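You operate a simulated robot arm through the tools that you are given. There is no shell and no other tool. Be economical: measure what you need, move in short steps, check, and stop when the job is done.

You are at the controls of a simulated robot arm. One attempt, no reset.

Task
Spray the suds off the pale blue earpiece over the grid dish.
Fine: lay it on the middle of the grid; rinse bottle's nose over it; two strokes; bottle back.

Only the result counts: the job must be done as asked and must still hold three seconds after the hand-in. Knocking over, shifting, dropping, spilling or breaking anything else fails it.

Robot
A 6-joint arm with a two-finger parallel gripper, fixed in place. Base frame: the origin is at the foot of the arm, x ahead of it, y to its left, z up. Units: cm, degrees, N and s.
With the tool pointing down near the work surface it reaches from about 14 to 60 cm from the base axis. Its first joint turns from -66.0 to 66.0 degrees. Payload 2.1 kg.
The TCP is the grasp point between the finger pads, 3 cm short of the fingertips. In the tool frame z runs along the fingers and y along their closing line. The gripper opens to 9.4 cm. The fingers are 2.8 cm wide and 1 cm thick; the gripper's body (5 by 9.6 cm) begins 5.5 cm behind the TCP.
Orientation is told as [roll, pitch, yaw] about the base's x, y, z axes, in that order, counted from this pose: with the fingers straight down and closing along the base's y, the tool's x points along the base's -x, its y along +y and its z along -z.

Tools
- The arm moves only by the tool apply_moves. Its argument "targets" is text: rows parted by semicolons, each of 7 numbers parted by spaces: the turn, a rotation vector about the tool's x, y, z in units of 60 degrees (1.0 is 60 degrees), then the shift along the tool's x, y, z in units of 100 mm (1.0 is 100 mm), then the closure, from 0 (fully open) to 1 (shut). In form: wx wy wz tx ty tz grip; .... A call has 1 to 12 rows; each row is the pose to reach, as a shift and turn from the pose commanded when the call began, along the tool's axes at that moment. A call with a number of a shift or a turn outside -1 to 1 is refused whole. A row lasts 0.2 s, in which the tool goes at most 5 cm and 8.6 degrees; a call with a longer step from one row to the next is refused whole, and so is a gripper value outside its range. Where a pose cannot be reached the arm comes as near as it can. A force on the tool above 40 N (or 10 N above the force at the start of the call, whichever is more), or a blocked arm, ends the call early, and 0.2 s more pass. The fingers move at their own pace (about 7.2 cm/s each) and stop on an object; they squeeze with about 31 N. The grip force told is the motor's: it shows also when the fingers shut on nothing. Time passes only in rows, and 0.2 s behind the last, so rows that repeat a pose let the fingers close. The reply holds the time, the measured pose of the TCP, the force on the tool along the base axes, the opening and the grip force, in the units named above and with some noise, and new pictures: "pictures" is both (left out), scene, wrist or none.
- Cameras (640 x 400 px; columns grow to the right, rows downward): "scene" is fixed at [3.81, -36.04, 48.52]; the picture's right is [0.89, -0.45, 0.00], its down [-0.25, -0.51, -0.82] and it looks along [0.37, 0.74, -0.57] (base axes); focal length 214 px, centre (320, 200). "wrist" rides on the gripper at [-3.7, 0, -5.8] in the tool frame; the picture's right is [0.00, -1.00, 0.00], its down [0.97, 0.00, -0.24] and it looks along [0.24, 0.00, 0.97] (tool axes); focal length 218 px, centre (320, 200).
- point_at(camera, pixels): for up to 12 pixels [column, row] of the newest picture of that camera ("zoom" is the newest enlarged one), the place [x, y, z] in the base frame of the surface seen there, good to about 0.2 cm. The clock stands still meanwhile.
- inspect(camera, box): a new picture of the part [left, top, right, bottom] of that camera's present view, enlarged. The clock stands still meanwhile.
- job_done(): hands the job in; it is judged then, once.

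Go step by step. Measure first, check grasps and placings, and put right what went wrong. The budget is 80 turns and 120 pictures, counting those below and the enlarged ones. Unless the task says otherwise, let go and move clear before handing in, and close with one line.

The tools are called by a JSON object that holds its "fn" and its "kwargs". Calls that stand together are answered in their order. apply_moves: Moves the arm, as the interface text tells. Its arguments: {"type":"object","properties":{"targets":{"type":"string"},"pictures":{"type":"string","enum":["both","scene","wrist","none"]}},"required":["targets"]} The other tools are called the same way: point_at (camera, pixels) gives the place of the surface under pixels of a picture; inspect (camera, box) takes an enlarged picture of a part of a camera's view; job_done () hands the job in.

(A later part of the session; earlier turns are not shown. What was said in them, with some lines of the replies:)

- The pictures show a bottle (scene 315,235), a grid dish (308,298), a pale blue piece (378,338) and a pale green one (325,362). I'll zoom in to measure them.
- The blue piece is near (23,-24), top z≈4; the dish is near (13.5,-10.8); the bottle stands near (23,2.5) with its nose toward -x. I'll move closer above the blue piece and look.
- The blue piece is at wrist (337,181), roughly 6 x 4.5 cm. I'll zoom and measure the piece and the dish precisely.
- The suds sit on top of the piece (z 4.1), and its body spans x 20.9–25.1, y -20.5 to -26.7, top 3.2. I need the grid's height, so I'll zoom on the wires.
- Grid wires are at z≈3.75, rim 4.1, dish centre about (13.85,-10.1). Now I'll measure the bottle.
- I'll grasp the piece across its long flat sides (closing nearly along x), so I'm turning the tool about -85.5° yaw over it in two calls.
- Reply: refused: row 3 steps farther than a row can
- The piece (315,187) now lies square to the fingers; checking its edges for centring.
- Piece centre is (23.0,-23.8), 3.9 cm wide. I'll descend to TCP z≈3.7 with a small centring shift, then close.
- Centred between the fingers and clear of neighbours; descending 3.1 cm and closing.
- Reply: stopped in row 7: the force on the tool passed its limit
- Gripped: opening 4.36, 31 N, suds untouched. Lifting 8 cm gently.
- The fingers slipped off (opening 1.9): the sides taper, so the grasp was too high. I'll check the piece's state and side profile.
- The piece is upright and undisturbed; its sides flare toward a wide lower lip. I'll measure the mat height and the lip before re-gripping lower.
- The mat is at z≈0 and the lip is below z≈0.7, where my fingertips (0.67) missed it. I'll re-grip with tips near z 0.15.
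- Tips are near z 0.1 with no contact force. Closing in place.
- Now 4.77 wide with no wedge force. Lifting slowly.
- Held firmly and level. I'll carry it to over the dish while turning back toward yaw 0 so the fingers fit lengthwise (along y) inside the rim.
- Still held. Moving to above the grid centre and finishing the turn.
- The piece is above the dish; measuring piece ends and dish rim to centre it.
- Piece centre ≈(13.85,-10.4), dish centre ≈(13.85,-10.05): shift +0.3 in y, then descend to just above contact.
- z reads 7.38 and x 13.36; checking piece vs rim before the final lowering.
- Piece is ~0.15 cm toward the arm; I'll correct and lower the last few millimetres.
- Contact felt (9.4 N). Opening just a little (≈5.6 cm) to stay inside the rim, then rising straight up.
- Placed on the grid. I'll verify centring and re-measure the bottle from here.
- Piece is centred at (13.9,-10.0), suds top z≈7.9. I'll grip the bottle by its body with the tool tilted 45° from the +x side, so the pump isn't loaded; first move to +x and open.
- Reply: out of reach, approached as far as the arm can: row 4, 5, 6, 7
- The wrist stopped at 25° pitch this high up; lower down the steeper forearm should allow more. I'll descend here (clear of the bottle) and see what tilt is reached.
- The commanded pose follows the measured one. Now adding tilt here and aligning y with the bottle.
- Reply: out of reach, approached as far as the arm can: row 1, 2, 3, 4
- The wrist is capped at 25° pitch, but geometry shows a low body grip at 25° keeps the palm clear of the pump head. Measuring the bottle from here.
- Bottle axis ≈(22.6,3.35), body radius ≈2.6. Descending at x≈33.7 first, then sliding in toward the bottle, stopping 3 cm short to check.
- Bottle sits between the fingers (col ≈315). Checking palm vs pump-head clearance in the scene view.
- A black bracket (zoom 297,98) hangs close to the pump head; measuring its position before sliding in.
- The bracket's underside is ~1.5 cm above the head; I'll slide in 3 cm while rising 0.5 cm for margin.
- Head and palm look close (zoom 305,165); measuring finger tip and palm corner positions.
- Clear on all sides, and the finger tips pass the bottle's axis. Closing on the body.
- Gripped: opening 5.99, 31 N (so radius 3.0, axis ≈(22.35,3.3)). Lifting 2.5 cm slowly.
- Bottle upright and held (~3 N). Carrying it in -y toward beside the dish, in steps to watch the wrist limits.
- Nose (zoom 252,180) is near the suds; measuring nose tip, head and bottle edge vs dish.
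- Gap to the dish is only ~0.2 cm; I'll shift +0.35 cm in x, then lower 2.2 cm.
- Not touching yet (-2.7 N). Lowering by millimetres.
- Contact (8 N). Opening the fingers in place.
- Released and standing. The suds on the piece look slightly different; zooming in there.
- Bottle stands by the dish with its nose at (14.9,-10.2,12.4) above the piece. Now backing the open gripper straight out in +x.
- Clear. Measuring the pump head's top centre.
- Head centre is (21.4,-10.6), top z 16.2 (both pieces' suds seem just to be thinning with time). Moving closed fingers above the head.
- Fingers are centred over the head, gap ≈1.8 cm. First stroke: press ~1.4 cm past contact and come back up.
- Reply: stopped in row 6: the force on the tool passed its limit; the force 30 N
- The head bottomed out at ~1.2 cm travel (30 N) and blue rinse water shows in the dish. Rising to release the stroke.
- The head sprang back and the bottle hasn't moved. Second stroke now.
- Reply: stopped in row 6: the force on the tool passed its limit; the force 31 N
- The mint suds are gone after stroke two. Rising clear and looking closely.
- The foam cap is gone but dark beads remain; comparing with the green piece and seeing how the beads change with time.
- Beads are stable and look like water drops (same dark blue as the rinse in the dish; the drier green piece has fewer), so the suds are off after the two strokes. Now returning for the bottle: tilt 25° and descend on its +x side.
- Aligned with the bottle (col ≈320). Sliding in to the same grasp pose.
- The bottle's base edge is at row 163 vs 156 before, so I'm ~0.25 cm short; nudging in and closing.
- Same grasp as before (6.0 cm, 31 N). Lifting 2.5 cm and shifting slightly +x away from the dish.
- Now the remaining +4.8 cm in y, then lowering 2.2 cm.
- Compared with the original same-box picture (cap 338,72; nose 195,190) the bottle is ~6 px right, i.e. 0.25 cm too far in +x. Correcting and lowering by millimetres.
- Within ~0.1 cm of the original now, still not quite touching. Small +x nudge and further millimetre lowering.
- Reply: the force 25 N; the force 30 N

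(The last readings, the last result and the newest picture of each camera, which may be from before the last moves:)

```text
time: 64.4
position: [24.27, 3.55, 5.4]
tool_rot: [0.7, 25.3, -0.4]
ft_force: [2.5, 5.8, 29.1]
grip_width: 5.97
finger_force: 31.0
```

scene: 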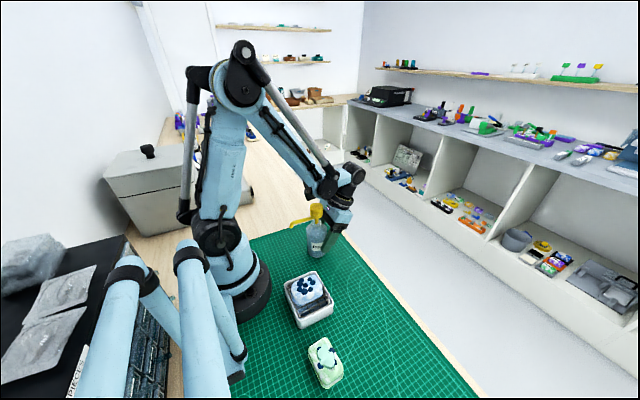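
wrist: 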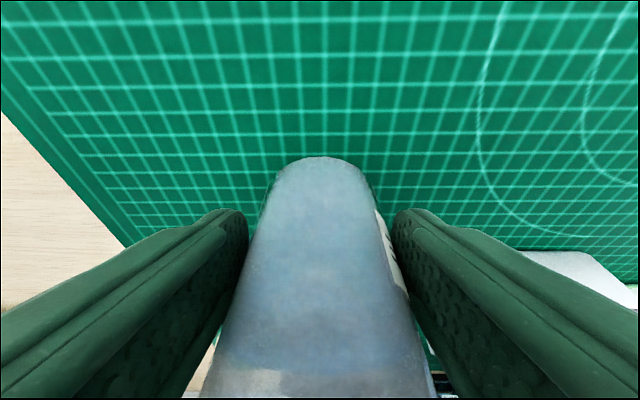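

Firm contact (29 N); easing up ~1 mm, then opening.

{"fn": "apply_moves", "kwargs": {"targets": "0 0 0 0.004 0 -0.008 0.7; 0 0 0 0.004 0 -0.008 0.7; 0 0 0 0.004 0 -0.008 0.3; 0 0 0 0.004 0 -0.008 0.15; 0 0 0 0.004 0 -0.008 0; 0 0 0 0.004 0 -0.008 0; 0 0 0 0.004 0 -0.008 0", "pictures": "wrist"}}

{"fn": "inspect", "kwargs": {"camera": "scene", "box": [280, 195, 344, 265]}}

```text
time: 66.0
position: [24.26, 3.4, 5.59]
tool_rot: [0.5, 25.3, -0.3]
ft_force: [0.2, 0.3, -0.2]
grip_width: 9.4
finger_force: 0.0
```

wrist: 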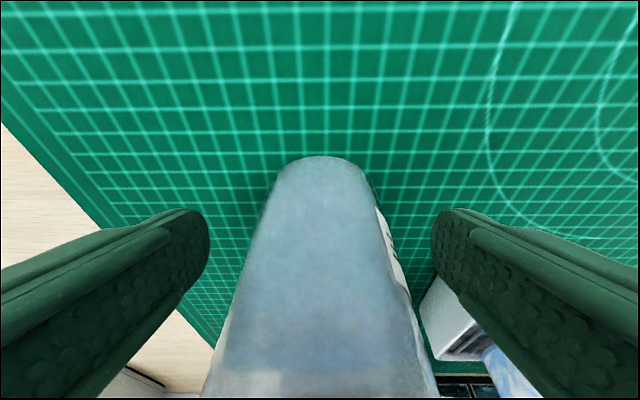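

```text
5.71 times, centred on (312, 230) of scene
```

zoom: 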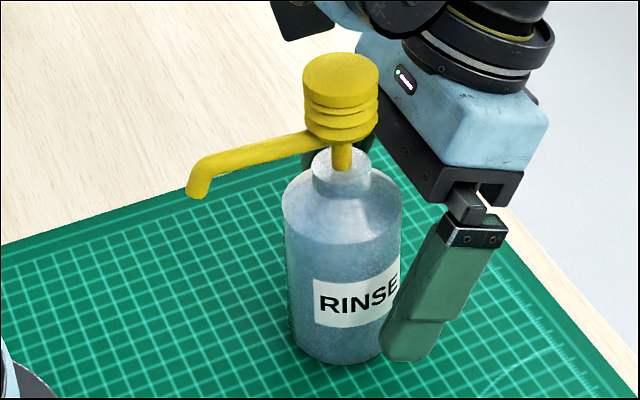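

Bottle is back within ~2 px of its starting place (cap 340,75; nose 197,193). Backing out in +x and rising clear.

{"fn": "apply_moves", "kwargs": {"targets": "0 0 0 -0.1 0 -0.047 0; 0 0 0 -0.3 0 -0.142 0; 0 0 0 -0.6 0 -0.283 0; 0 0 0 -0.9 0 -0.425 0; 0 0 0 -0.75 0 -0.75 0; 0 0 0 -0.6 0 -1 0; 0 0 0 -0.6 0 -1 0"}}

{"fn": "inspect", "kwargs": {"camera": "scene", "box": [260, 190, 420, 400]}}

```text
time: 67.6
position: [34.03, 3.29, 11.98]
tool_rot: [0.4, 25.3, -0.4]
ft_force: [1.4, 0.8, -0.6]
grip_width: 9.42
finger_force: 0.1
```

scene: 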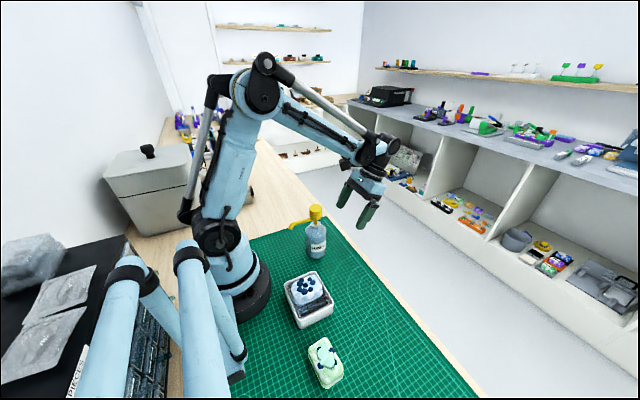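
wrist: 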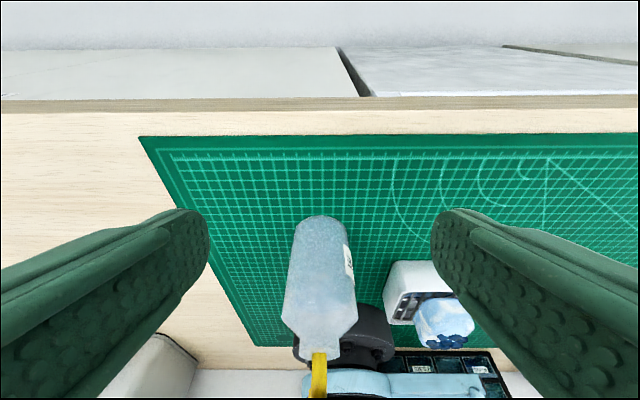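

```text
1.90 times, centred on (340, 295) of scene
```

zoom: 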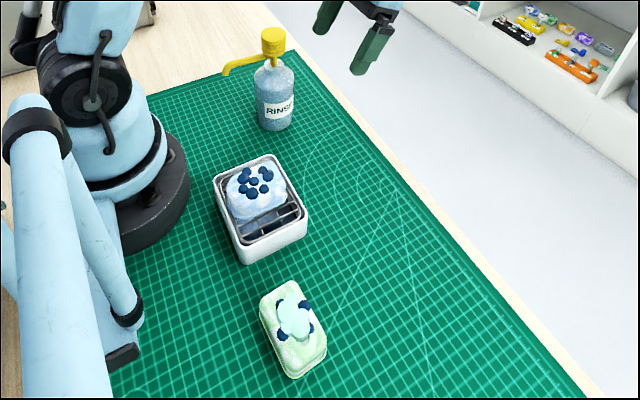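

The bottle stands back in its place, the dish and green piece haven't moved, and the blue piece sits mid-grid with its foam gone. The arm is clear, so I'm handing in.

{"fn": "job_done", "kwargs": {}}

```text
The job is handed in.
```

I laid the pale blue earpiece on the middle of the grid, rinsed it with two full pump strokes, put the bottle back within about 0.1 cm of where it started, and handed in. The foam came off. Dark blue beads stayed on the earpiece; I took them for water drops and did not add a third stroke.
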